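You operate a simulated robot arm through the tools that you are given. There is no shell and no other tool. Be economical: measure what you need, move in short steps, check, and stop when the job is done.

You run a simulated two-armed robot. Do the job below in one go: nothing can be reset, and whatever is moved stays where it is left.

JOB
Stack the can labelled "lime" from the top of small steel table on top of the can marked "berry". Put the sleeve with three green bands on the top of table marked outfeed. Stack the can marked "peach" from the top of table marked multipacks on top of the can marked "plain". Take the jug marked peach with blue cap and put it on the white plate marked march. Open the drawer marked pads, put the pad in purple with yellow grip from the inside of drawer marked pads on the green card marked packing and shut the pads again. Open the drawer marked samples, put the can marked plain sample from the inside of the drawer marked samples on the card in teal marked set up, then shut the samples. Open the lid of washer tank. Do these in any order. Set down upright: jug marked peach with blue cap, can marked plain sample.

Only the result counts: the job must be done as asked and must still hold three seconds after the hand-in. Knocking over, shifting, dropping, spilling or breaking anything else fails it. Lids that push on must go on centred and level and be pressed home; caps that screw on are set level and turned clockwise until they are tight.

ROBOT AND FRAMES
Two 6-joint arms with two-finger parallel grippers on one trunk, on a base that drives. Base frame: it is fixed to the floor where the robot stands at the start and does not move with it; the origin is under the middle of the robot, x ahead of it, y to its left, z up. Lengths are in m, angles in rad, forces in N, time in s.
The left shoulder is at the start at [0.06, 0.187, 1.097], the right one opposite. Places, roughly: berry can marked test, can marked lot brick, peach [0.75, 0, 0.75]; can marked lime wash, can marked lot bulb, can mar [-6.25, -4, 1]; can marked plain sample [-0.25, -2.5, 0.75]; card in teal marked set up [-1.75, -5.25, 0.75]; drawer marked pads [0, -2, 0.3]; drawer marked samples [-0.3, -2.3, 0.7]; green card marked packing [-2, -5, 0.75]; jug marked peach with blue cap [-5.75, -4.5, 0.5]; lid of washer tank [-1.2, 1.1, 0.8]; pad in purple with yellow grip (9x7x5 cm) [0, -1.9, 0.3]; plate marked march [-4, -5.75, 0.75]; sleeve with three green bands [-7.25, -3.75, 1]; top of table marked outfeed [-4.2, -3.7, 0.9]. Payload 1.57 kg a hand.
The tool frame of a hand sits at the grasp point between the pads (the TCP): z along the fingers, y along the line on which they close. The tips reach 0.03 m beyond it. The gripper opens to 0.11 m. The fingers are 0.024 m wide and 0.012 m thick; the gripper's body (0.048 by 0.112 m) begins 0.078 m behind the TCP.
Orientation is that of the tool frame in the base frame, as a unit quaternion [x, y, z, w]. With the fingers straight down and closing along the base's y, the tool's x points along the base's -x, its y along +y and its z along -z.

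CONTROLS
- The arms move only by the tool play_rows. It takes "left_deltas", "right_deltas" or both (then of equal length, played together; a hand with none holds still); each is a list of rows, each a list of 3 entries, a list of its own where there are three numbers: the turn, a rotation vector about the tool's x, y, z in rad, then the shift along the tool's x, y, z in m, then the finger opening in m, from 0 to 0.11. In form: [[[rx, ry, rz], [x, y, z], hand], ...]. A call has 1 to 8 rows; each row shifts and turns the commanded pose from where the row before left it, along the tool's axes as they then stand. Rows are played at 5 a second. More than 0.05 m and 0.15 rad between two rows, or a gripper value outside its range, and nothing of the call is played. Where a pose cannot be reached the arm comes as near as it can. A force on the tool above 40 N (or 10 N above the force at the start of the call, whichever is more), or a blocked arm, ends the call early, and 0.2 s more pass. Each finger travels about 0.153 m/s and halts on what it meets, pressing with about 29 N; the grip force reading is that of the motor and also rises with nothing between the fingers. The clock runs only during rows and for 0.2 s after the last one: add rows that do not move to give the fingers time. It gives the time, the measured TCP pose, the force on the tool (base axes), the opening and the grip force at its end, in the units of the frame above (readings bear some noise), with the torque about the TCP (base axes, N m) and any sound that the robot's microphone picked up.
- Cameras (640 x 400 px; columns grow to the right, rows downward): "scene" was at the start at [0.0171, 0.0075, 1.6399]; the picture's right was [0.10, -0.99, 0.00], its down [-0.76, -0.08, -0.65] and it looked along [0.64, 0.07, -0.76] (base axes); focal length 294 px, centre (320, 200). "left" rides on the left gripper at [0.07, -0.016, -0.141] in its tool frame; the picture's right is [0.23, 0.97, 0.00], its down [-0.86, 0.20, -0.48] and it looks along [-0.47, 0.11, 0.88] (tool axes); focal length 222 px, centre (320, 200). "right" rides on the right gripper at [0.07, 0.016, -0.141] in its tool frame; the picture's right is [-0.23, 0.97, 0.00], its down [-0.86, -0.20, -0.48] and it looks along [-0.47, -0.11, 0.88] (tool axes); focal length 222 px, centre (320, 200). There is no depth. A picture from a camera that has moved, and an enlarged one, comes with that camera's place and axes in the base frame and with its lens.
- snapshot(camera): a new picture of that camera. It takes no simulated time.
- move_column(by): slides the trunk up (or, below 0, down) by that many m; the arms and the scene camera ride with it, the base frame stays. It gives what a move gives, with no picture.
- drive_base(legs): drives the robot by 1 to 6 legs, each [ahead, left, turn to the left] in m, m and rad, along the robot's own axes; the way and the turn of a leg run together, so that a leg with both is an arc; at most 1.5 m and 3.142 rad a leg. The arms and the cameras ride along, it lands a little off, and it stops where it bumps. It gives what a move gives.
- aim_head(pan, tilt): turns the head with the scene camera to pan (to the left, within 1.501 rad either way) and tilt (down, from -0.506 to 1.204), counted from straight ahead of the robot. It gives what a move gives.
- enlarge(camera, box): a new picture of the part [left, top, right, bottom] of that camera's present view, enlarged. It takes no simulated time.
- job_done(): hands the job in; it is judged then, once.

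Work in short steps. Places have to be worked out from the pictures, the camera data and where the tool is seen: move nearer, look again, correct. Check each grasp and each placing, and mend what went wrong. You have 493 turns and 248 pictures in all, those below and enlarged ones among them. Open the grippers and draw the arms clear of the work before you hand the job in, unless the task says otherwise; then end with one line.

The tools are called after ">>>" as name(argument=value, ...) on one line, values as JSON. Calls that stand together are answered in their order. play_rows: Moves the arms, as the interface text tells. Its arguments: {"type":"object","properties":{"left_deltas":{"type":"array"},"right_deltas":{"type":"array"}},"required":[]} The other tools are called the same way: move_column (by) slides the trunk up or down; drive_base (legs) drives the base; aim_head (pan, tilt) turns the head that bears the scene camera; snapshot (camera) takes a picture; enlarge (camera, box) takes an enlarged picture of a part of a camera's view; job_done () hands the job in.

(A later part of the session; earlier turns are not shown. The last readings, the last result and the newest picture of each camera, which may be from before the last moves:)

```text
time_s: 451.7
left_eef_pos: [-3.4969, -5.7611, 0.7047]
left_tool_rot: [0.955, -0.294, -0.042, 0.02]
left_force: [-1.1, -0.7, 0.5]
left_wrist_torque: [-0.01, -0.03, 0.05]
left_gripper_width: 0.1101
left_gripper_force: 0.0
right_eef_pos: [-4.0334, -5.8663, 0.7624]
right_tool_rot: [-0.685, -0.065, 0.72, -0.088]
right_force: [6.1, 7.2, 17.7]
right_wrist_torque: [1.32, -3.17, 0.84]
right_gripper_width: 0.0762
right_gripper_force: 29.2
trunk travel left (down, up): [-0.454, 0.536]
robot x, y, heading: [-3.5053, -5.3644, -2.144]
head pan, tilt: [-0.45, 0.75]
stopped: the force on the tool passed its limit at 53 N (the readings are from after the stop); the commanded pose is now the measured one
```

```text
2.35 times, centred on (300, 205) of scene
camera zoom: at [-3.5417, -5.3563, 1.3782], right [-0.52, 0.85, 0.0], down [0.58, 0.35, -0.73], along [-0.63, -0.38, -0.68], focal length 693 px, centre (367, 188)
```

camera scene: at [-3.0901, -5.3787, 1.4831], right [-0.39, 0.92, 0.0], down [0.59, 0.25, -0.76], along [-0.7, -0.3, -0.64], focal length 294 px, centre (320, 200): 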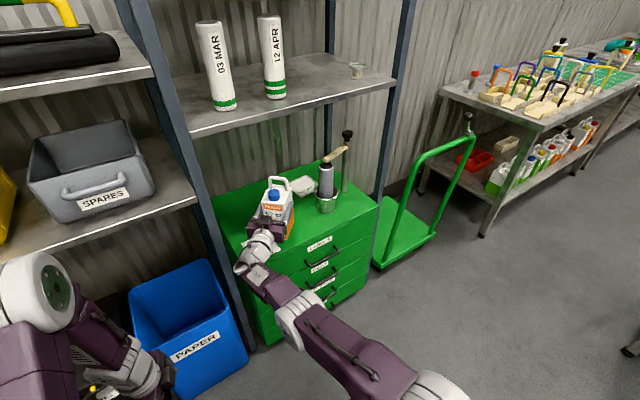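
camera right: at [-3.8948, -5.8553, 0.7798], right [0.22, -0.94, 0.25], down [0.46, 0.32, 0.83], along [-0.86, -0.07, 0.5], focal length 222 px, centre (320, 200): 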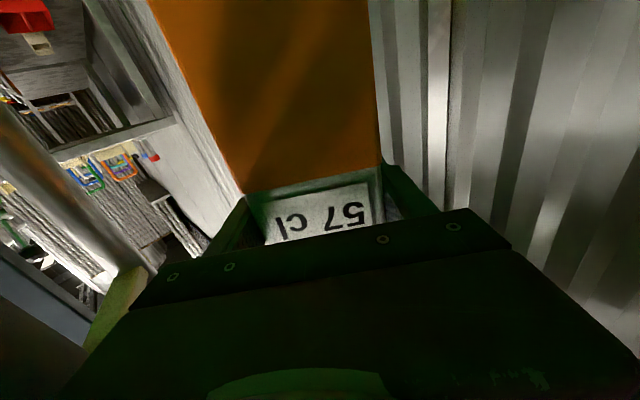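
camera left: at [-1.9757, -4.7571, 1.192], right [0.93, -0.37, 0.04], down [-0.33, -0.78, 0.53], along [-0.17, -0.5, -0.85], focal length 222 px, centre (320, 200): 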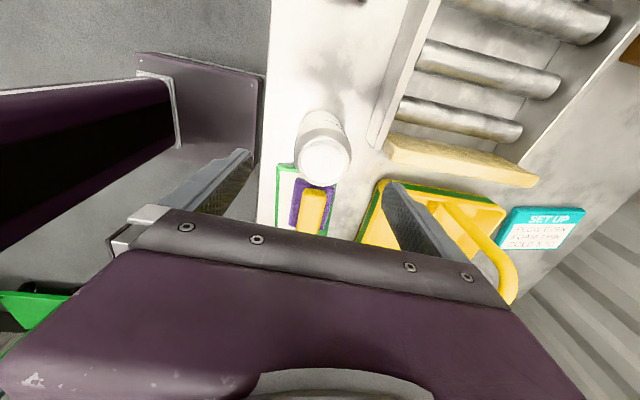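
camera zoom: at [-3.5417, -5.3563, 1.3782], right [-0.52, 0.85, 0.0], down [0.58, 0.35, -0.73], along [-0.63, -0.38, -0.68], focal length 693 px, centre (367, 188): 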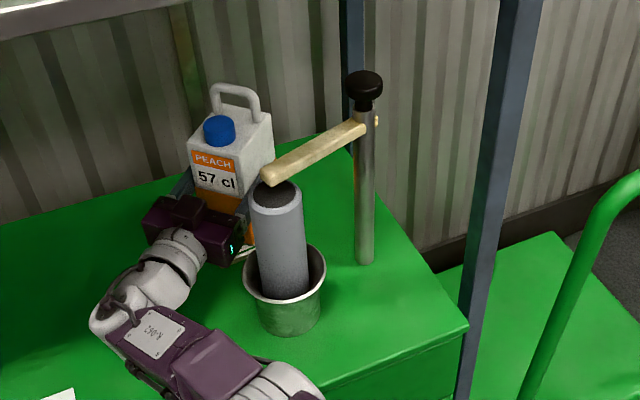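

The jug stands on the plate; the hand slid down it a bit. Open the gripper to 0.095 and check.

>>> play_rows(right_deltas=[[[0, 0, 0], [0, 0, 0], 0.08], [[0, 0, 0], [0, 0, 0], 0.09], [[0, 0, 0], [0, 0, 0], 0.098], [[0, 0, 0], [0, 0, 0], 0.098]])

>>> enlarge(camera="scene", box=[200, 120, 400, 290])

>>> snapshot(camera="right")

```text
time_s: 452.7
left_eef_pos: [-3.4982, -5.7608, 0.7062]
left_tool_rot: [0.954, -0.294, -0.043, 0.021]
left_force: [-0.2, -0.9, 0.6]
left_wrist_torque: [0.01, 0.0, -0.01]
left_gripper_width: 0.1099
left_gripper_force: 0.0
right_eef_pos: [-4.0345, -5.8651, 0.7632]
right_tool_rot: [-0.685, -0.065, 0.72, -0.088]
right_force: [-0.6, -1.8, 26.3]
right_wrist_torque: [0.19, -3.97, -0.37]
right_gripper_width: 0.0982
right_gripper_force: 0.0
trunk travel left (down, up): [-0.454, 0.536]
robot x, y, heading: [-3.5047, -5.365, -2.143]
head pan, tilt: [-0.45, 0.75]
```

```text
2.35 times, centred on (300, 205) of scene
camera zoom: at [-3.5412, -5.3567, 1.3789], right [-0.52, 0.85, 0.0], down [0.58, 0.35, -0.73], along [-0.63, -0.38, -0.68], focal length 693 px, centre (367, 188)
```

zoom: 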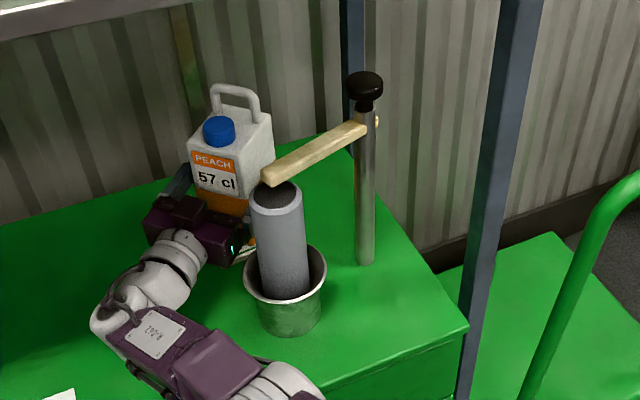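

```text
87 pictures are left
camera right: at [-3.8933, -5.8546, 0.6859], right [0.22, -0.94, 0.25], down [0.46, 0.33, 0.82], along [-0.86, -0.06, 0.51], focal length 222 px, centre (320, 200)
```

right: 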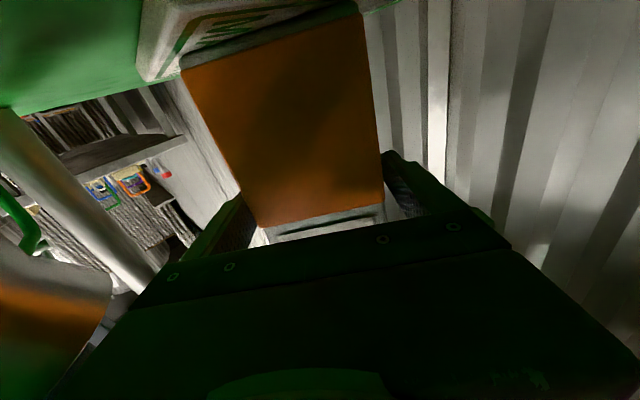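

Fingers are free; the hand's underside presses on the cabinet. Raise 2.5 cm and retreat along the approach line.

>>> move_column(by=0.025)

>>> drive_base(legs=[[-0.1, 0.098, 0]])

>>> enlarge(camera="scene", box=[200, 120, 400, 290])

```text
time_s: 453.4
left_eef_pos: [-3.4979, -5.7637, 0.7284]
left_tool_rot: [0.955, -0.294, -0.042, 0.019]
left_force: [0.7, -0.3, -1.5]
left_wrist_torque: [0.01, 0.01, 0.01]
left_gripper_width: 0.1099
left_gripper_force: 0.0
right_eef_pos: [-4.0345, -5.8679, 0.7825]
right_tool_rot: [-0.687, -0.067, 0.719, -0.085]
right_force: [0.0, 0.5, -1.1]
right_wrist_torque: [-0.04, 0.0, -0.05]
right_gripper_width: 0.0977
right_gripper_force: 0.0
trunk travel left (down, up): [-0.479, 0.511]
robot x, y, heading: [-3.5049, -5.3659, -2.144]
head pan, tilt: [-0.45, 0.75]
```

```text
time_s: 454.7
left_eef_pos: [-3.3596, -5.7323, 0.7303]
left_tool_rot: [0.955, -0.293, -0.043, 0.02]
left_force: [-0.3, 0.8, 0.1]
left_wrist_torque: [-0.03, 0.03, -0.03]
left_gripper_width: 0.1099
left_gripper_force: 0.1
right_eef_pos: [-3.8967, -5.8372, 0.7849]
right_tool_rot: [-0.687, -0.065, 0.719, -0.085]
right_force: [0.6, -0.5, -0.1]
right_wrist_torque: [-0.01, -0.05, -0.02]
right_gripper_width: 0.0978
right_gripper_force: 0.0
trunk travel left (down, up): [-0.479, 0.511]
robot x, y, heading: [-3.3707, -5.3356, -2.146]
head pan, tilt: [-0.45, 0.75]
```

```text
2.35 times, centred on (300, 205) of scene
camera zoom: at [-3.4058, -5.329, 1.4037], right [-0.52, 0.85, 0.0], down [0.58, 0.35, -0.73], along [-0.63, -0.38, -0.68], focal length 693 px, centre (367, 188)
```

zoom: 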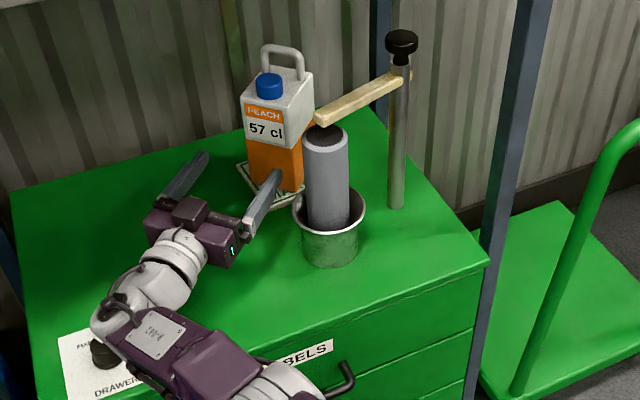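

The jug stands upright on the MARCH plate. Retreat fully and restore the right hand to pointing down.

>>> drive_base(legs=[[-0.3, 0.2, 0]])

>>> move_column(by=0.4)

>>> play_rows(right_deltas=[[[-0.13, 0, 0], [0, 0, 0], 0.11], [[-0.13, 0, 0], [0, 0, 0], 0.11], [[-0.13, 0, 0], [0, 0, 0], 0.11], [[-0.13, 0, 0], [0, 0, 0], 0.11], [[-0.13, 0, 0], [0, 0, 0], 0.11], [[-0.13, 0, 0], [0, 0, 0], 0.11]])

>>> play_rows(right_deltas=[[[0, 0.14, 0], [0, 0, -0.02], 0.11], [[0, 0.14, 0], [0, 0, -0.02], 0.11], [[0, 0.14, 0], [0, 0, -0.02], 0.11], [[0, 0.14, 0], [0, 0, -0.02], 0.11], [[0, 0.14, 0], [0.02, 0, 0], 0.11], [[0, 0.14, 0], [0.02, 0, 0], 0.11], [[0, 0.14, 0], [0.03, 0, 0], 0.11], [[0, 0.14, 0], [0.03, 0, 0], 0.11]])

>>> play_rows(right_deltas=[[[0, 0.14, 0], [0.03, 0, 0], 0.11], [[0, 0.14, 0], [0.03, 0, 0], 0.11], [[0, 0.14, 0], [0, 0, 0], 0.11], [[0, 0.05, 0], [0, 0, 0], 0.11]])

```text
time_s: 457.0
left_eef_pos: [-3.0289, -5.5884, 0.7297]
left_tool_rot: [0.955, -0.294, -0.042, 0.019]
left_force: [-0.4, 0.3, -0.6]
left_wrist_torque: [0.0, -0.03, -0.02]
left_gripper_width: 0.11
left_gripper_force: 0.1
right_eef_pos: [-3.5648, -5.6939, 0.7854]
right_tool_rot: [-0.687, -0.067, 0.719, -0.087]
right_force: [-0.2, 0.4, 1.1]
right_wrist_torque: [0.01, -0.02, 0.03]
right_gripper_width: 0.0978
right_gripper_force: 0.1
trunk travel left (down, up): [-0.479, 0.511]
robot x, y, heading: [-3.0401, -5.1906, -2.144]
head pan, tilt: [-0.45, 0.75]
```

```text
time_s: 460.9
left_eef_pos: [-3.0295, -5.5893, 1.1296]
left_tool_rot: [0.955, -0.294, -0.042, 0.02]
left_force: [0.0, 0.5, 0.0]
left_wrist_torque: [-0.01, -0.01, -0.03]
left_gripper_width: 0.1098
left_gripper_force: 0.1
right_eef_pos: [-3.5649, -5.6937, 1.1841]
right_tool_rot: [-0.687, -0.067, 0.718, -0.086]
right_force: [-0.2, -0.1, 0.4]
right_wrist_torque: [0.02, 0.0, 0.0]
right_gripper_width: 0.0981
right_gripper_force: 0.1
trunk travel left (down, up): [-0.879, 0.111]
robot x, y, heading: [-3.041, -5.1902, -2.144]
head pan, tilt: [-0.45, 0.75]
```

```text
time_s: 462.3
left_eef_pos: [-3.0296, -5.5891, 1.1296]
left_tool_rot: [0.955, -0.293, -0.042, 0.021]
left_force: [-0.6, 0.6, -0.1]
left_wrist_torque: [-0.03, -0.01, -0.01]
left_gripper_width: 0.1099
left_gripper_force: 0.1
right_eef_pos: [-3.5812, -5.7853, 1.1506]
right_tool_rot: [-0.607, -0.332, 0.639, -0.336]
right_force: [0.5, 0.2, -0.5]
right_wrist_torque: [-0.04, 0.02, -0.01]
right_gripper_width: 0.11
right_gripper_force: 0.1
right hand out of reach, approached as far as the arm can: row 1, 2, 3, 4, 5, 6
trunk travel left (down, up): [-0.879, 0.111]
robot x, y, heading: [-3.0392, -5.1918, -2.144]
head pan, tilt: [-0.45, 0.75]
```

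```text
time_s: 464.1
left_eef_pos: [-3.0309, -5.5891, 1.1308]
left_tool_rot: [0.955, -0.294, -0.042, 0.02]
left_force: [-0.1, 0.2, -0.8]
left_wrist_torque: [0.02, -0.01, 0.03]
left_gripper_width: 0.1099
left_gripper_force: 0.1
right_eef_pos: [-3.5503, -5.7415, 1.0519]
right_tool_rot: [0.836, 0.433, -0.307, 0.14]
right_force: [0.2, 0.1, -0.1]
right_wrist_torque: [-0.02, 0.0, 0.01]
right_gripper_width: 0.11
right_gripper_force: 0.2
right hand out of reach, approached as far as the arm can: row 1, 2, 3, 4, 6, 8
trunk travel left (down, up): [-0.879, 0.111]
robot x, y, heading: [-3.0346, -5.1921, -2.145]
head pan, tilt: [-0.45, 0.75]
```

```text
time_s: 465.1
left_eef_pos: [-3.0297, -5.5891, 1.1294]
left_tool_rot: [0.955, -0.294, -0.041, 0.021]
left_force: [-0.3, -0.3, -0.4]
left_wrist_torque: [0.01, -0.01, 0.02]
left_gripper_width: 0.1102
left_gripper_force: 0.0
right_eef_pos: [-3.4973, -5.6557, 1.0262]
right_tool_rot: [0.885, 0.453, -0.103, 0.034]
right_force: [0.2, 0.8, -0.3]
right_wrist_torque: [0.02, -0.01, -0.01]
right_gripper_width: 0.1101
right_gripper_force: 0.1
right hand out of reach, approached as far as the arm can: row 1, 2, 3, 4
trunk travel left (down, up): [-0.879, 0.111]
robot x, y, heading: [-3.0378, -5.1914, -2.146]
head pan, tilt: [-0.45, 0.75]
```

>>> play_rows(right_deltas=[[[0, 0, 0], [0.04, 0, -0.01], 0.11], [[0, 0, 0], [0.04, 0, -0.01], 0.11], [[0, 0, 0], [0.04, 0, -0.01], 0.11], [[0, 0.11, 0], [0.02, 0, 0], 0.11], [[0, 0.1, 0], [0, 0, 0], 0.11], [[0, 0, 0], [0, 0, 0], 0.11]])

```text
time_s: 466.5
left_eef_pos: [-3.0291, -5.5901, 1.1297]
left_tool_rot: [0.955, -0.293, -0.042, 0.02]
left_force: [0.6, 0.0, 0.1]
left_wrist_torque: [0.0, -0.01, -0.03]
left_gripper_width: 0.1098
left_gripper_force: 0.0
right_eef_pos: [-3.4683, -5.6303, 1.0147]
right_tool_rot: [0.89, 0.454, -0.034, -0.001]
right_force: [0.3, 0.2, -0.2]
right_wrist_torque: [0.0, 0.0, -0.05]
right_gripper_width: 0.1099
right_gripper_force: 0.0
right hand out of reach, approached as far as the arm can: row 1, 2, 3, 4, 5
trunk travel left (down, up): [-0.879, 0.111]
robot x, y, heading: [-3.0347, -5.1898, -2.143]
head pan, tilt: [-0.45, 0.75]
```

>>> play_rows(right_deltas=[[[0, 0.03, 0], [0.03, 0, 0], 0.11], [[0, 0.03, 0], [0.03, 0, 0], 0.11], [[0, 0, 0], [0.03, 0, 0], 0.11], [[0, 0, 0], [0.03, 0, -0.02], 0.11], [[0, 0, 0], [0, 0, -0.03], 0.11], [[0, 0, 0], [0, 0, -0.03], 0.11]])

```text
time_s: 467.9
left_eef_pos: [-3.0291, -5.5886, 1.1297]
left_tool_rot: [0.955, -0.294, -0.041, 0.02]
left_force: [0.0, -0.4, 0.9]
left_wrist_torque: [-0.02, -0.01, 0.01]
left_gripper_width: 0.1099
left_gripper_force: 0.1
right_eef_pos: [-3.4425, -5.6297, 1.0685]
right_tool_rot: [0.891, 0.454, -0.007, -0.015]
right_force: [-0.3, -0.4, -0.7]
right_wrist_torque: [0.0, 0.01, 0.01]
right_gripper_width: 0.11
right_gripper_force: 0.0
right hand out of reach, approached as far as the arm can: row 1, 2, 3, 4, 5
trunk travel left (down, up): [-0.879, 0.111]
robot x, y, heading: [-3.037, -5.1924, -2.144]
head pan, tilt: [-0.45, 0.75]
```

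Right hand is level again. Return along the aisle to the tray table.

>>> drive_base(legs=[[0, 0, -1.573], [0.6, 0.19, 0], [1.0, 0, 0], [0.95, 0, 0]])

>>> aim_head(pan=0.4, tilt=0.5)

>>> snapshot(camera="scene")

```text
time_s: 484.6
left_eef_pos: [-5.7112, -4.0184, 1.1294]
left_tool_rot: [-0.475, 0.879, 0.044, 0.015]
left_force: [-0.5, 0.8, -0.3]
left_wrist_torque: [-0.01, -0.01, 0.0]
left_gripper_width: 0.1098
left_gripper_force: 0.2
right_eef_pos: [-5.7603, -3.6042, 1.0694]
right_tool_rot: [0.954, -0.299, 0.006, -0.016]
right_force: [-0.1, 0.5, 0.1]
right_wrist_torque: [0.0, -0.01, -0.01]
right_gripper_width: 0.1102
right_gripper_force: 0.0
trunk travel left (down, up): [-0.879, 0.111]
robot x, y, heading: [-5.3133, -4.0024, 2.588]
head pan, tilt: [-0.45, 0.75]
```

```text
time_s: 485.8
left_eef_pos: [-5.7126, -4.0173, 1.1315]
left_tool_rot: [-0.476, 0.878, 0.044, 0.014]
left_force: [0.6, -0.1, -0.2]
left_wrist_torque: [0.04, 0.01, -0.01]
left_gripper_width: 0.1101
left_gripper_force: 0.0
right_eef_pos: [-5.7616, -3.6025, 1.0697]
right_tool_rot: [0.954, -0.299, 0.007, -0.016]
right_force: [0.0, 0.0, -0.2]
right_wrist_torque: [-0.02, 0.03, 0.0]
right_gripper_width: 0.1102
right_gripper_force: 0.1
trunk travel left (down, up): [-0.879, 0.111]
robot x, y, heading: [-5.3137, -4.0039, 2.591]
head pan, tilt: [0.4, 0.499]
```

```text
85 pictures are left
camera scene: at [-5.354, -4.0189, 1.8256], right [0.15, 0.99, 0.0], down [0.47, -0.07, -0.88], along [-0.87, 0.14, -0.48], focal length 294 px, centre (320, 200)
```

scene: 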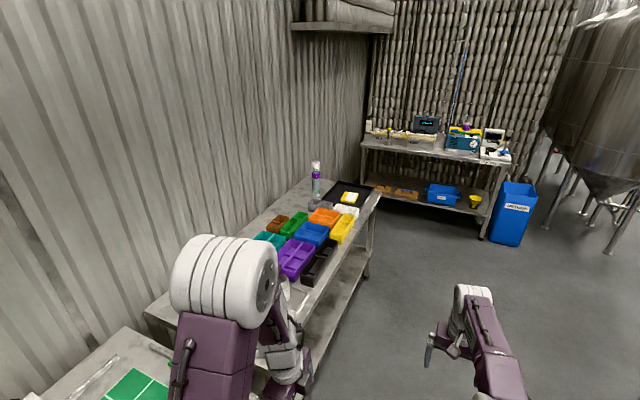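

>>> enlarge(camera="scene", box=[250, 140, 410, 290])

>>> enlarge(camera="scene", box=[350, 100, 540, 220])

```text
2.67 times, centred on (330, 215) of scene
camera zoom: at [-5.354, -4.0189, 1.8256], right [0.15, 0.99, 0.0], down [0.47, -0.07, -0.88], along [-0.87, 0.14, -0.48], focal length 785 px, centre (293, 160)
```

zoom: 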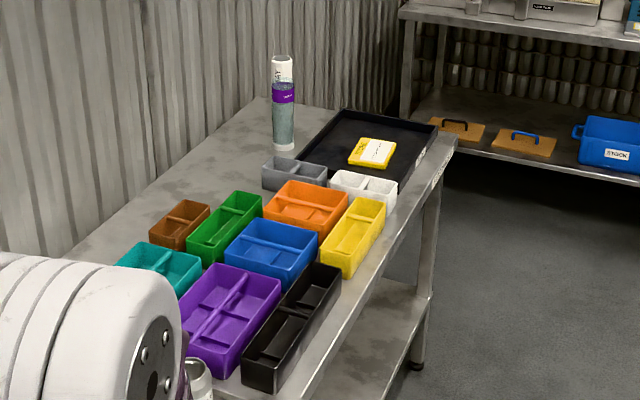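

```text
3.33 times, centred on (445, 160) of scene
camera zoom: at [-5.354, -4.0189, 1.8256], right [0.15, 0.99, 0.0], down [0.47, -0.07, -0.88], along [-0.87, 0.14, -0.48], focal length 982 px, centre (-97, 333)
```

zoom: 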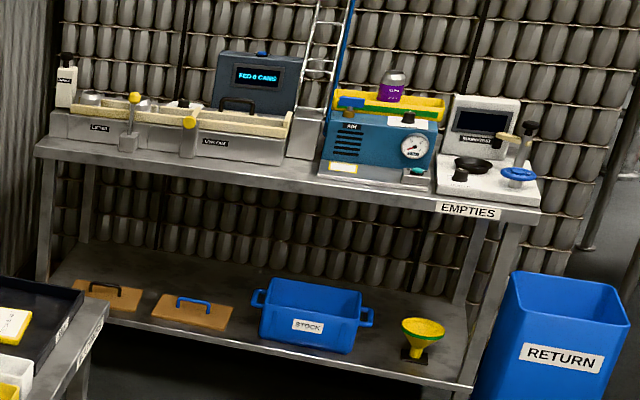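

Move further along and face the tray table.

>>> drive_base(legs=[[0.5, -0.35, 0], [0.4, 0, 0], [0, 0, 1.545]])

>>> aim_head(pan=0.0, tilt=0.6)

>>> snapshot(camera="scene")

```text
time_s: 495.1
left_eef_pos: [-5.8934, -3.6176, 1.1288]
left_tool_rot: [0.952, -0.302, -0.042, 0.019]
left_force: [0.0, 0.1, 0.3]
left_wrist_torque: [0.01, 0.0, 0.01]
left_gripper_width: 0.1101
left_gripper_force: 0.1
right_eef_pos: [-6.3073, -3.6522, 1.0695]
right_tool_rot: [0.895, 0.446, -0.007, -0.015]
right_force: [-0.2, -0.3, 0.0]
right_wrist_torque: [0.01, 0.01, -0.01]
right_gripper_width: 0.1101
right_gripper_force: 0.0
trunk travel left (down, up): [-0.879, 0.111]
robot x, y, heading: [-5.8959, -3.2175, -2.16]
head pan, tilt: [0.4, 0.499]
```

```text
time_s: 495.9
left_eef_pos: [-5.8942, -3.619, 1.1295]
left_tool_rot: [0.952, -0.302, -0.042, 0.019]
left_force: [-1.0, -0.1, -0.7]
left_wrist_torque: [-0.04, 0.0, -0.01]
left_gripper_width: 0.1099
left_gripper_force: 0.2
right_eef_pos: [-6.3074, -3.6521, 1.071]
right_tool_rot: [0.895, 0.446, -0.006, -0.015]
right_force: [-0.2, 0.1, -0.3]
right_wrist_torque: [0.02, -0.02, -0.04]
right_gripper_width: 0.1101
right_gripper_force: 0.1
trunk travel left (down, up): [-0.879, 0.111]
robot x, y, heading: [-5.8916, -3.2184, -2.162]
head pan, tilt: [0.0, 0.6]
```

```text
82 pictures are left
camera scene: at [-5.9098, -3.2456, 1.8166], right [-0.83, 0.56, 0.0], down [0.31, 0.47, -0.83], along [-0.46, -0.69, -0.56], focal length 294 px, centre (320, 200)
```

scene: 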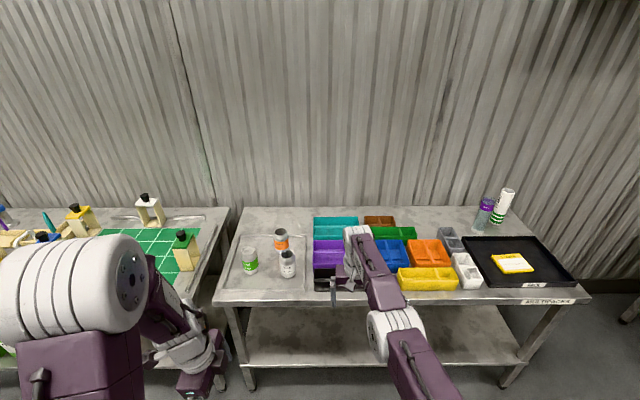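

>>> enlarge(camera="scene", box=[440, 180, 600, 310])

>>> enlarge(camera="scene", box=[210, 210, 330, 310])

```text
3.08 times, centred on (520, 245) of scene
camera zoom: at [-5.9098, -3.2456, 1.8166], right [-0.83, 0.56, 0.0], down [0.31, 0.47, -0.83], along [-0.46, -0.69, -0.56], focal length 906 px, centre (-295, 62)
```

zoom: 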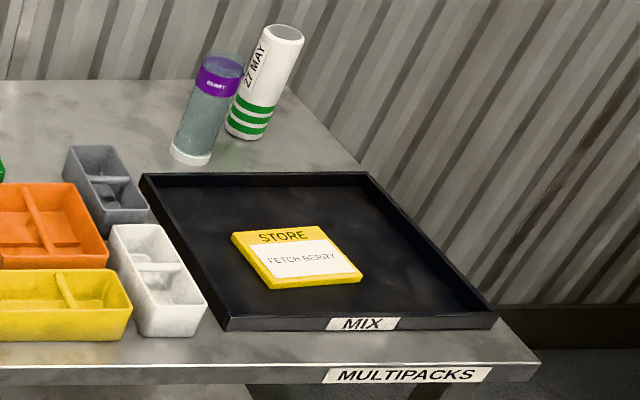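

```text
4.00 times, centred on (270, 260) of scene
camera zoom: at [-5.9098, -3.2456, 1.8166], right [-0.83, 0.56, 0.0], down [0.31, 0.47, -0.83], along [-0.46, -0.69, -0.56], focal length 1178 px, centre (520, -40)
```

zoom: 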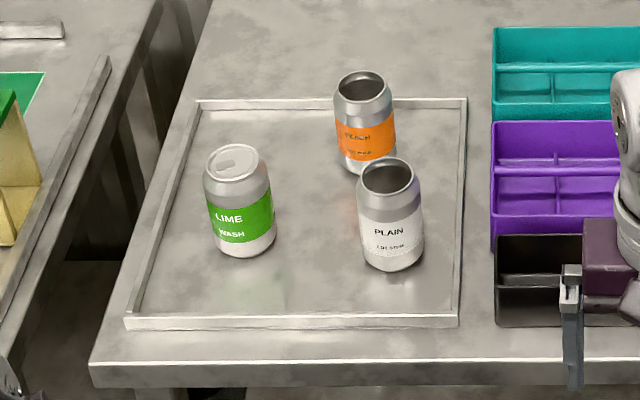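

This is the MULTIPACKS table: peach and plain open cans in the tray, and the sleeve "27 MAY" with three green bands at the back right. First the peach can: ≈(-6.312,-4.16). Drive left 0.28, ahead 0.38.

>>> drive_base(legs=[[0, 0.28, 0], [0.36, 0, 0]])

>>> snapshot(camera="right")

>>> aim_head(pan=-0.1, tilt=0.85)

>>> enlarge(camera="scene", box=[220, 130, 420, 290])

```text
time_s: 499.8
left_eef_pos: [-5.8633, -4.0708, 1.1303]
left_tool_rot: [0.951, -0.304, -0.042, 0.02]
left_force: [0.3, 0.8, -0.7]
left_wrist_torque: [0.03, -0.02, -0.04]
left_gripper_width: 0.1101
left_gripper_force: 0.1
right_eef_pos: [-6.2771, -4.1015, 1.0697]
right_tool_rot: [0.895, 0.445, -0.007, -0.015]
right_force: [-0.3, -0.4, -0.1]
right_wrist_torque: [-0.04, -0.02, 0.03]
right_gripper_width: 0.1099
right_gripper_force: 0.1
trunk travel left (down, up): [-0.879, 0.111]
robot x, y, heading: [-5.863, -3.6762, -2.165]
head pan, tilt: [0.0, 0.6]
```

```text
79 pictures are left
camera right: at [-6.2166, -4.0602, 1.2107], right [0.64, -0.77, -0.03], down [-0.66, -0.57, 0.48], along [-0.39, -0.29, -0.87], focal length 222 px, centre (320, 200)
```

right: 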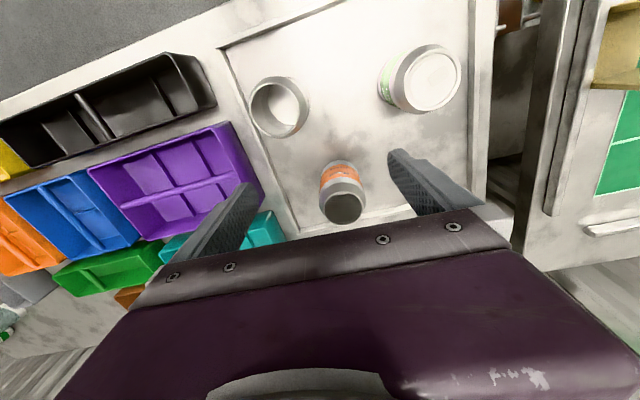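

```text
time_s: 500.6
left_eef_pos: [-5.864, -4.0727, 1.1291]
left_tool_rot: [0.952, -0.304, -0.041, 0.018]
left_force: [0.0, 0.1, 0.1]
left_wrist_torque: [0.0, 0.05, 0.03]
left_gripper_width: 0.11
left_gripper_force: 0.1
right_eef_pos: [-6.2786, -4.1047, 1.0695]
right_tool_rot: [0.896, 0.444, -0.006, -0.016]
right_force: [0.0, 0.5, 0.2]
right_wrist_torque: [-0.01, -0.02, 0.0]
right_gripper_width: 0.1096
right_gripper_force: 0.0
trunk travel left (down, up): [-0.879, 0.111]
robot x, y, heading: [-5.8646, -3.672, -2.165]
head pan, tilt: [-0.099, 0.85]
```

```text
2.50 times, centred on (320, 210) of scene
camera zoom: at [-5.88, -3.6869, 1.7957], right [-0.77, 0.64, 0.0], down [0.48, 0.58, -0.66], along [-0.42, -0.51, -0.75], focal length 736 px, centre (320, 175)
```

zoom: 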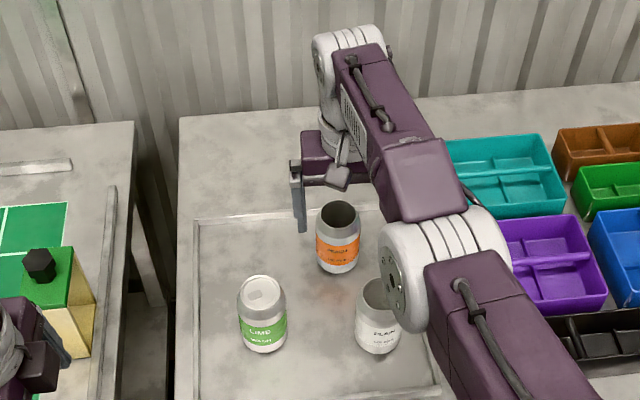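

Consistent: peach (-6.307,-4.163), plain (-6.268,-4.035), tops at z≈0.985. Drive 6 cm ahead and shift 1.3 cm left.

>>> drive_base(legs=[[0.063, 0.013, 0]])

>>> snapshot(camera="right")

```text
time_s: 501.6
left_eef_pos: [-5.8843, -4.1255, 1.1333]
left_tool_rot: [0.951, -0.304, -0.044, 0.022]
left_force: [0.1, 0.7, -0.3]
left_wrist_torque: [-0.07, 0.04, 0.01]
left_gripper_width: 0.1104
left_gripper_force: 0.1
right_eef_pos: [-6.2985, -4.1572, 1.0734]
right_tool_rot: [0.896, 0.444, -0.01, -0.013]
right_force: [0.9, 0.1, 0.8]
right_wrist_torque: [-0.04, 0.05, 0.0]
right_gripper_width: 0.1101
right_gripper_force: 0.0
trunk travel left (down, up): [-0.879, 0.111]
robot x, y, heading: [-5.8847, -3.7335, -2.167]
head pan, tilt: [-0.099, 0.85]
```

```text
77 pictures are left
camera right: at [-6.2386, -4.1132, 1.2134], right [0.64, -0.77, -0.03], down [-0.66, -0.57, 0.49], along [-0.39, -0.29, -0.87], focal length 222 px, centre (320, 200)
```

right: 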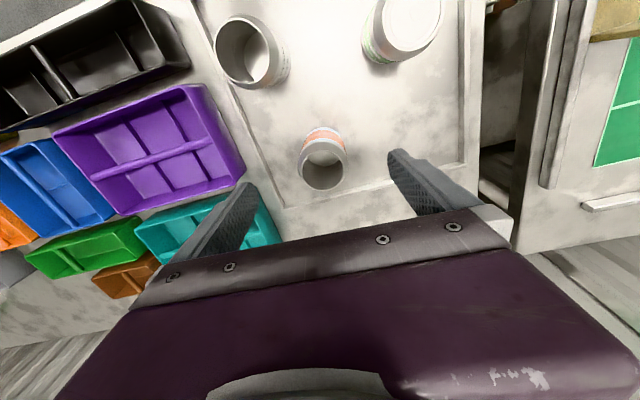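

Centred. Lower the right arm by 0.14 with a small forward correction, then grip.

>>> play_rows(right_deltas=[[[0, 0, 0], [-0.006, 0, 0.04], 0.1], [[0, 0, 0], [-0.005, 0, 0.04], 0.095], [[0, 0, 0], [0, 0, 0.035], 0.09], [[0, 0, 0], [0, 0, 0.025], 0.09]])

>>> snapshot(camera="right")

```text
time_s: 502.6
left_eef_pos: [-5.8882, -4.1304, 1.1286]
left_tool_rot: [0.952, -0.303, -0.042, 0.019]
left_force: [0.1, 0.3, 0.2]
left_wrist_torque: [-0.02, -0.02, 0.02]
left_gripper_width: 0.1102
left_gripper_force: 0.1
right_eef_pos: [-6.2984, -4.1396, 0.9382]
right_tool_rot: [0.896, 0.445, -0.006, -0.016]
right_force: [-0.1, 0.5, -0.2]
right_wrist_torque: [0.01, -0.01, -0.02]
right_gripper_width: 0.0899
right_gripper_force: 0.0
right hand out of reach, approached as far as the arm can: row 1, 2, 3, 4
trunk travel left (down, up): [-0.879, 0.111]
robot x, y, heading: [-5.8873, -3.7337, -2.164]
head pan, tilt: [-0.099, 0.85]
```

```text
76 pictures are left
camera right: at [-6.2372, -4.0965, 1.0785], right [0.64, -0.77, -0.03], down [-0.66, -0.57, 0.48], along [-0.39, -0.29, -0.88], focal length 222 px, centre (320, 200)
```

right: 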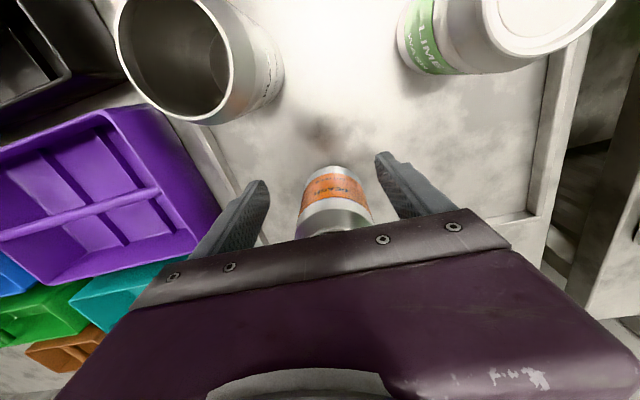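

Arm retreated 2.5 cm; compensate with the base and close.

>>> drive_base(legs=[[0.024, 0.005, 0]])

>>> play_rows(right_deltas=[[[0, 0, 0], [0, 0, 0], 0.07], [[0, 0, 0], [0, 0, 0], 0.05], [[0, 0, 0], [0, 0, 0], 0.04], [[0, 0, 0], [0, 0, 0], 0.04]])

>>> snapshot(camera="right")

```text
time_s: 503.4
left_eef_pos: [-5.8948, -4.1468, 1.1322]
left_tool_rot: [0.951, -0.304, -0.044, 0.022]
left_force: [-0.4, 0.6, -0.1]
left_wrist_torque: [-0.07, 0.05, 0.0]
left_gripper_width: 0.1103
left_gripper_force: 0.1
right_eef_pos: [-6.3045, -4.1555, 0.9431]
right_tool_rot: [0.896, 0.444, -0.007, -0.013]
right_force: [-0.1, 0.6, 0.8]
right_wrist_torque: [-0.09, 0.0, 0.0]
right_gripper_width: 0.0899
right_gripper_force: 0.0
trunk travel left (down, up): [-0.879, 0.111]
robot x, y, heading: [-5.8956, -3.7597, -2.167]
head pan, tilt: [-0.099, 0.85]
```

```text
time_s: 504.4
left_eef_pos: [-5.8968, -4.1541, 1.1288]
left_tool_rot: [0.952, -0.304, -0.043, 0.018]
left_force: [0.4, -0.5, 0.1]
left_wrist_torque: [0.03, -0.04, -0.01]
left_gripper_width: 0.1098
left_gripper_force: 0.0
right_eef_pos: [-6.3068, -4.1613, 0.9375]
right_tool_rot: [0.896, 0.444, -0.006, -0.015]
right_force: [0.5, -0.8, -0.8]
right_wrist_torque: [0.01, 0.01, 0.03]
right_gripper_width: 0.0572
right_gripper_force: 28.7
trunk travel left (down, up): [-0.879, 0.111]
robot x, y, heading: [-5.8945, -3.7578, -2.167]
head pan, tilt: [-0.099, 0.85]
```

```text
75 pictures are left
camera right: at [-6.2465, -4.1193, 1.0784], right [0.64, -0.77, -0.03], down [-0.66, -0.57, 0.48], along [-0.39, -0.29, -0.88], focal length 222 px, centre (320, 200)
```

right: 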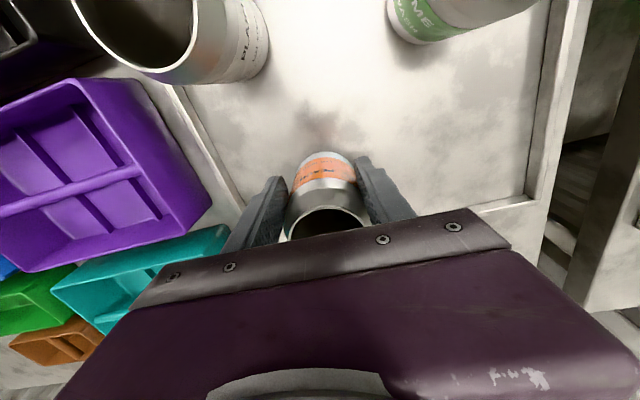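

Gripped at 57 mm. Lift a little and check the hold.

>>> play_rows(right_deltas=[[[0, 0, 0], [0, 0, -0.02], 0.04], [[0, 0, 0], [0, 0, -0.03], 0.04], [[0, 0, 0], [0, 0, -0.03], 0.04]])

>>> enlarge(camera="scene", box=[240, 120, 400, 280])

>>> snapshot(camera="right")

```text
time_s: 505.2
left_eef_pos: [-5.8969, -4.1523, 1.1302]
left_tool_rot: [0.951, -0.304, -0.042, 0.019]
left_force: [0.1, 0.4, 0.7]
left_wrist_torque: [-0.01, 0.0, -0.02]
left_gripper_width: 0.1101
left_gripper_force: 0.0
right_eef_pos: [-6.3104, -4.1772, 1.0165]
right_tool_rot: [0.895, 0.445, -0.004, -0.017]
right_force: [-0.6, 0.4, 0.3]
right_wrist_torque: [0.02, -0.01, 0.0]
right_gripper_width: 0.0573
right_gripper_force: 29.1
right hand out of reach, approached as far as the arm can: row 1, 2, 3
trunk travel left (down, up): [-0.879, 0.111]
robot x, y, heading: [-5.8952, -3.7555, -2.163]
head pan, tilt: [-0.099, 0.85]
```

```text
2.50 times, centred on (320, 200) of scene
camera zoom: at [-5.9122, -3.7665, 1.7956], right [-0.77, 0.64, 0.0], down [0.48, 0.58, -0.66], along [-0.42, -0.51, -0.75], focal length 736 px, centre (320, 200)
```

zoom: 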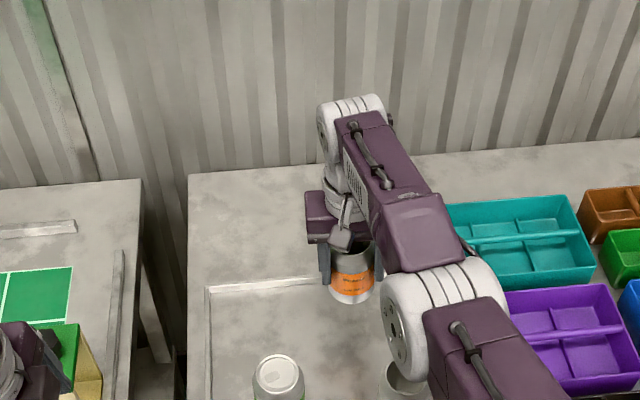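

```text
73 pictures are left
camera right: at [-6.25, -4.1348, 1.1562], right [0.64, -0.77, -0.04], down [-0.66, -0.57, 0.48], along [-0.39, -0.28, -0.88], focal length 222 px, centre (320, 200)
```

right: 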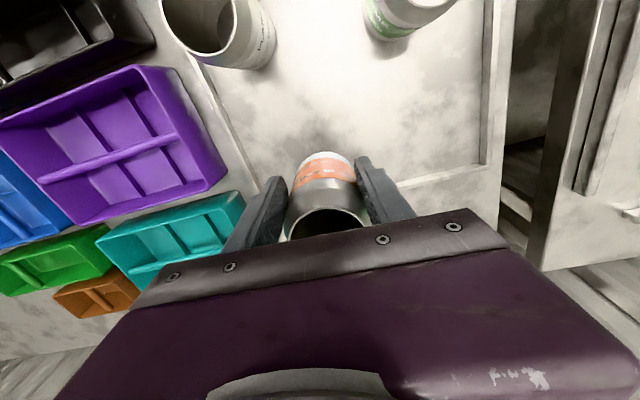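

Held upright. Raise by column 6 cm, then move back 0.14 and right 0.045 to bring it over the plain can.

>>> move_column(by=0.07)

>>> drive_base(legs=[[-0.141, -0.045, 0]])

>>> snapshot(camera="right")

>>> enlarge(camera="scene", box=[240, 120, 420, 300])

```text
time_s: 506.2
left_eef_pos: [-5.8963, -4.1528, 1.1989]
left_tool_rot: [0.951, -0.304, -0.043, 0.018]
left_force: [0.4, -0.3, 0.8]
left_wrist_torque: [-0.01, -0.02, -0.04]
left_gripper_width: 0.1099
left_gripper_force: 0.1
right_eef_pos: [-6.3111, -4.1769, 1.0857]
right_tool_rot: [0.895, 0.445, -0.005, -0.017]
right_force: [0.5, 0.0, 1.0]
right_wrist_torque: [0.02, -0.01, 0.0]
right_gripper_width: 0.0572
right_gripper_force: 28.7
trunk travel left (down, up): [-0.949, 0.041]
robot x, y, heading: [-5.8974, -3.7567, -2.166]
head pan, tilt: [-0.099, 0.85]
```

```text
time_s: 507.6
left_eef_pos: [-5.857, -4.0138, 1.1972]
left_tool_rot: [0.951, -0.305, -0.042, 0.017]
left_force: [-0.7, -0.1, 0.1]
left_wrist_torque: [0.02, 0.01, 0.02]
left_gripper_width: 0.11
left_gripper_force: 0.0
right_eef_pos: [-6.2704, -4.0382, 1.0846]
right_tool_rot: [0.896, 0.445, -0.005, -0.018]
right_force: [-0.2, 0.5, -0.1]
right_wrist_torque: [0.08, -0.02, 0.01]
right_gripper_width: 0.0568
right_gripper_force: 28.2
trunk travel left (down, up): [-0.949, 0.041]
robot x, y, heading: [-5.8557, -3.6113, -2.16]
head pan, tilt: [-0.099, 0.85]
```

```text
72 pictures are left
camera right: at [-6.2102, -3.9967, 1.2245], right [0.64, -0.77, -0.04], down [-0.66, -0.57, 0.48], along [-0.39, -0.28, -0.88], focal length 222 px, centre (320, 200)
```

right: 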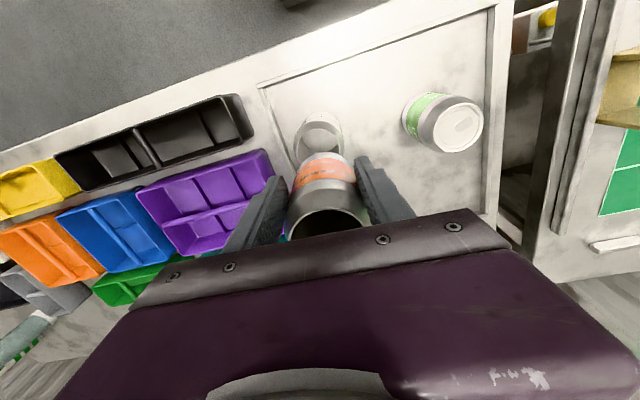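

```text
2.22 times, centred on (330, 210) of scene
camera zoom: at [-5.8729, -3.6303, 1.8656], right [-0.77, 0.64, 0.0], down [0.48, 0.58, -0.66], along [-0.42, -0.51, -0.75], focal length 654 px, centre (298, 178)
```

zoom: 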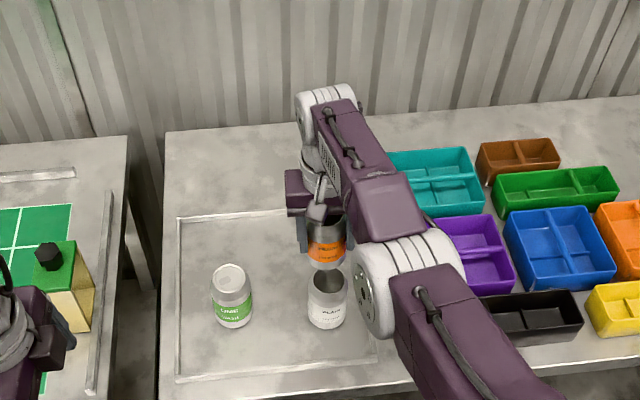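

>>> enlarge(camera="scene", box=[300, 190, 360, 270])

>>> enlarge(camera="right", box=[250, 90, 410, 250])

```text
5.00 times, centred on (330, 230) of scene
camera zoom: at [-5.8729, -3.6303, 1.8656], right [-0.77, 0.64, 0.0], down [0.48, 0.58, -0.66], along [-0.42, -0.51, -0.75], focal length 1473 px, centre (270, 50)
```

zoom: 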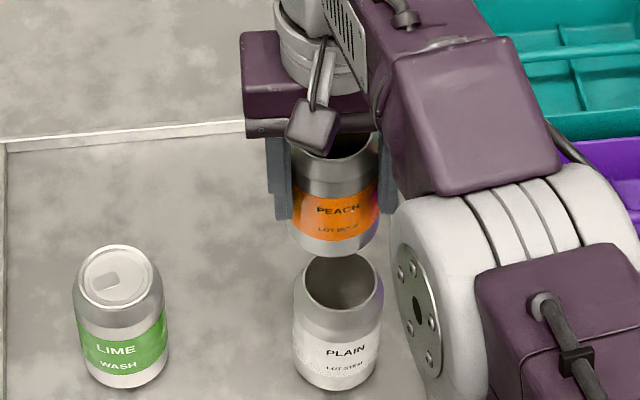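

```text
2.50 times, centred on (330, 170) of right
camera zoom: at [-6.2102, -3.9967, 1.2245], right [0.64, -0.77, -0.04], down [-0.66, -0.57, 0.48], along [-0.39, -0.28, -0.88], focal length 555 px, centre (295, 275)
```

zoom: 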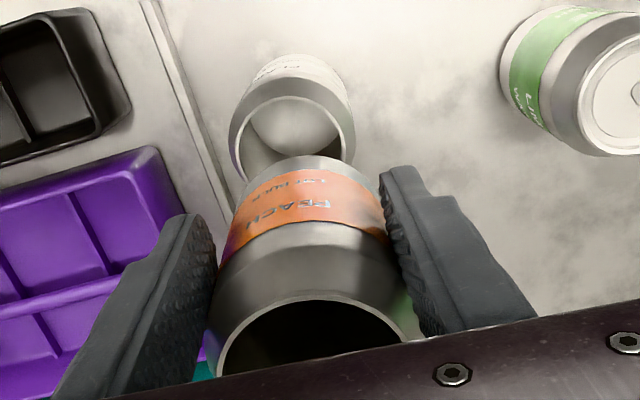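

Peach bottom is ~2.2 cm too far forward of the plain can's axis. Correct with the base, lower part way and compare again.

>>> drive_base(legs=[[-0.022, -0.003, 0]])

>>> move_column(by=-0.02)

>>> enlarge(camera="scene", box=[300, 190, 360, 270])

>>> enlarge(camera="right", box=[250, 90, 410, 250])

```text
time_s: 508.4
left_eef_pos: [-5.8479, -3.9966, 1.1985]
left_tool_rot: [0.952, -0.303, -0.042, 0.017]
left_force: [-1.0, -0.4, 0.6]
left_wrist_torque: [0.05, -0.01, 0.0]
left_gripper_width: 0.1099
left_gripper_force: 0.0
right_eef_pos: [-6.2615, -4.0187, 1.083]
right_tool_rot: [0.895, 0.445, -0.004, -0.018]
right_force: [-0.3, -1.0, -0.6]
right_wrist_torque: [0.04, 0.0, 0.0]
right_gripper_width: 0.0564
right_gripper_force: 29.0
trunk travel left (down, up): [-0.949, 0.041]
robot x, y, heading: [-5.8466, -3.5924, -2.17]
head pan, tilt: [-0.099, 0.85]
```

```text
time_s: 509.1
left_eef_pos: [-5.8468, -3.9938, 1.1792]
left_tool_rot: [0.951, -0.304, -0.042, 0.017]
left_force: [0.1, -0.4, 0.3]
left_wrist_torque: [0.03, -0.02, 0.01]
left_gripper_width: 0.11
left_gripper_force: 0.0
right_eef_pos: [-6.2607, -4.0185, 1.0633]
right_tool_rot: [0.896, 0.445, -0.004, -0.017]
right_force: [-0.1, -0.7, -0.6]
right_wrist_torque: [0.04, -0.04, -0.02]
right_gripper_width: 0.0567
right_gripper_force: 29.2
trunk travel left (down, up): [-0.929, 0.061]
robot x, y, heading: [-5.8439, -3.5942, -2.165]
head pan, tilt: [-0.099, 0.85]
```

```text
5.00 times, centred on (330, 230) of scene
camera zoom: at [-5.8635, -3.6093, 1.8456], right [-0.77, 0.64, 0.0], down [0.48, 0.58, -0.66], along [-0.42, -0.51, -0.75], focal length 1473 px, centre (270, 50)
```

zoom: 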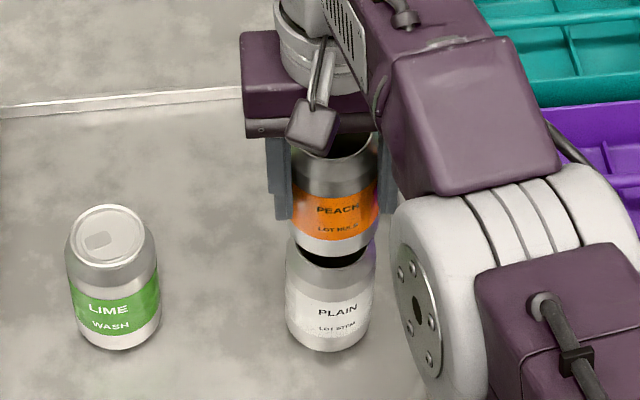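

```text
2.50 times, centred on (330, 170) of right
camera zoom: at [-6.2007, -3.9762, 1.2046], right [0.64, -0.77, -0.04], down [-0.66, -0.57, 0.48], along [-0.39, -0.28, -0.88], focal length 555 px, centre (295, 275)
```

zoom: 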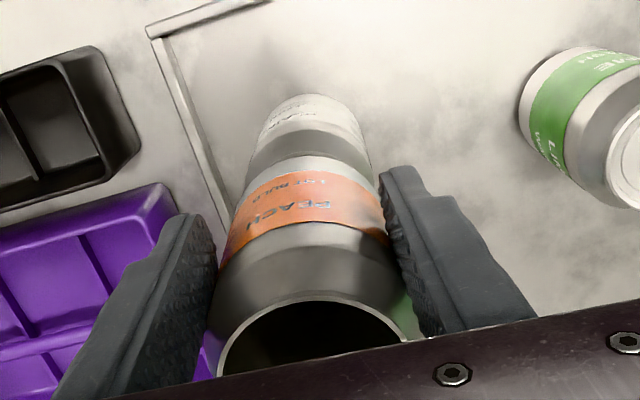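

Close: about 5 mm back and 4 mm left remain. Correct and lower until contact.

>>> drive_base(legs=[[-0.005, 0.004, 0]])

>>> move_column(by=-0.008)

>>> enlarge(camera="scene", box=[300, 190, 360, 270])

```text
time_s: 509.8
left_eef_pos: [-5.8414, -3.991, 1.179]
left_tool_rot: [0.952, -0.304, -0.041, 0.019]
left_force: [0.2, 0.7, 0.5]
left_wrist_torque: [0.02, -0.04, -0.03]
left_gripper_width: 0.11
left_gripper_force: 0.1
right_eef_pos: [-6.2545, -4.0148, 1.064]
right_tool_rot: [0.896, 0.444, -0.004, -0.016]
right_force: [-0.3, 0.5, -0.9]
right_wrist_torque: [-0.01, -0.05, -0.03]
right_gripper_width: 0.0564
right_gripper_force: 28.6
trunk travel left (down, up): [-0.929, 0.061]
robot x, y, heading: [-5.8359, -3.5951, -2.165]
head pan, tilt: [-0.099, 0.85]
```

```text
time_s: 510.4
left_eef_pos: [-5.8401, -3.991, 1.1702]
left_tool_rot: [0.951, -0.305, -0.041, 0.018]
left_force: [0.0, -0.9, -0.1]
left_wrist_torque: [0.02, -0.01, 0.02]
left_gripper_width: 0.1101
left_gripper_force: 0.1
right_eef_pos: [-6.2539, -4.0145, 1.0565]
right_tool_rot: [0.896, 0.444, -0.004, -0.018]
right_force: [0.1, -0.3, -1.0]
right_wrist_torque: [0.0, -0.03, 0.0]
right_gripper_width: 0.0564
right_gripper_force: 28.2
trunk travel left (down, up): [-0.921, 0.069]
robot x, y, heading: [-5.8403, -3.591, -2.165]
head pan, tilt: [-0.099, 0.85]
```

```text
5.00 times, centred on (330, 230) of scene
camera zoom: at [-5.8564, -3.605, 1.8376], right [-0.77, 0.64, 0.0], down [0.48, 0.58, -0.66], along [-0.42, -0.51, -0.75], focal length 1473 px, centre (270, 50)
```

zoom: 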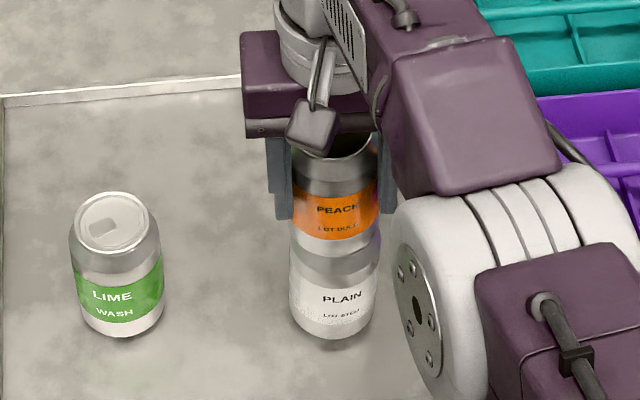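

Coaxial now. Lower in small steps to contact.

>>> move_column(by=-0.006)

>>> move_column(by=-0.005)

>>> enlarge(camera="scene", box=[300, 190, 360, 270])

```text
time_s: 510.9
left_eef_pos: [-5.8407, -3.9902, 1.1667]
left_tool_rot: [0.951, -0.305, -0.044, 0.018]
left_force: [-0.2, 0.1, -0.5]
left_wrist_torque: [-0.03, 0.02, 0.0]
left_gripper_width: 0.1101
left_gripper_force: 0.1
right_eef_pos: [-6.2537, -4.0148, 1.0512]
right_tool_rot: [0.896, 0.444, -0.005, -0.017]
right_force: [-0.4, -0.7, 0.1]
right_wrist_torque: [0.05, 0.02, 0.01]
right_gripper_width: 0.0564
right_gripper_force: 29.8
trunk travel left (down, up): [-0.915, 0.075]
robot x, y, heading: [-5.841, -3.5933, -2.164]
head pan, tilt: [-0.099, 0.85]
```

```text
time_s: 511.5
left_eef_pos: [-5.8399, -3.9909, 1.1599]
left_tool_rot: [0.951, -0.305, -0.041, 0.02]
left_force: [1.1, 0.1, -0.8]
left_wrist_torque: [0.01, 0.01, 0.03]
left_gripper_width: 0.1098
left_gripper_force: 0.0
right_eef_pos: [-6.2532, -4.0129, 1.045]
right_tool_rot: [0.895, 0.445, -0.005, -0.017]
right_force: [0.6, 0.3, 0.0]
right_wrist_torque: [0.02, 0.02, 0.0]
right_gripper_width: 0.0401
right_gripper_force: 0.0
trunk travel left (down, up): [-0.91, 0.08]
robot x, y, heading: [-5.8378, -3.596, -2.17]
head pan, tilt: [-0.099, 0.85]
```

```text
5.00 times, centred on (330, 230) of scene
camera zoom: at [-5.8554, -3.6042, 1.8265], right [-0.77, 0.64, 0.0], down [0.48, 0.58, -0.66], along [-0.42, -0.51, -0.75], focal length 1473 px, centre (270, 50)
```

zoom: 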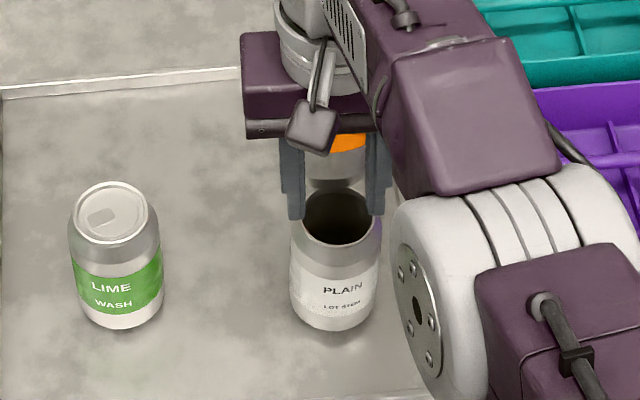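

The can squeezed out of the fingers forward. Look at where it went.

>>> snapshot(camera="right")

>>> enlarge(camera="scene", box=[240, 100, 420, 290])

```text
64 pictures are left
camera right: at [-6.1933, -3.972, 1.186], right [0.64, -0.77, -0.04], down [-0.66, -0.57, 0.48], along [-0.39, -0.28, -0.88], focal length 222 px, centre (320, 200)
```

right: 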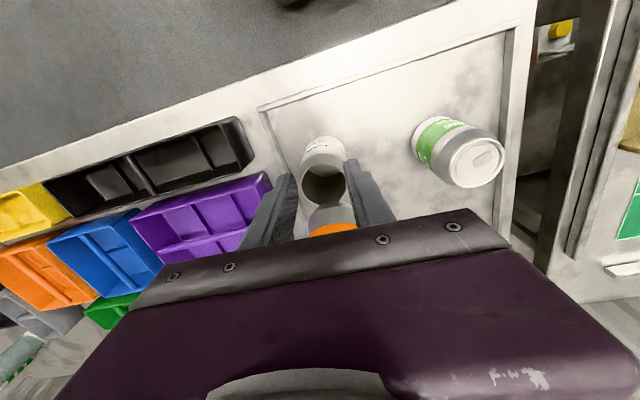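

```text
2.11 times, centred on (330, 195) of scene
camera zoom: at [-5.8554, -3.6042, 1.8265], right [-0.77, 0.64, 0.0], down [0.48, 0.58, -0.66], along [-0.42, -0.51, -0.75], focal length 620 px, centre (299, 210)
```

zoom: 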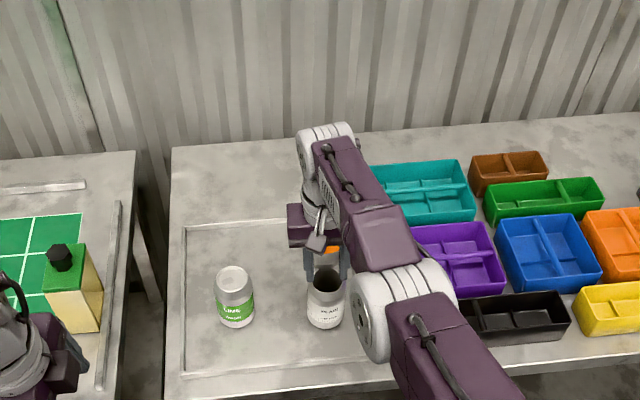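

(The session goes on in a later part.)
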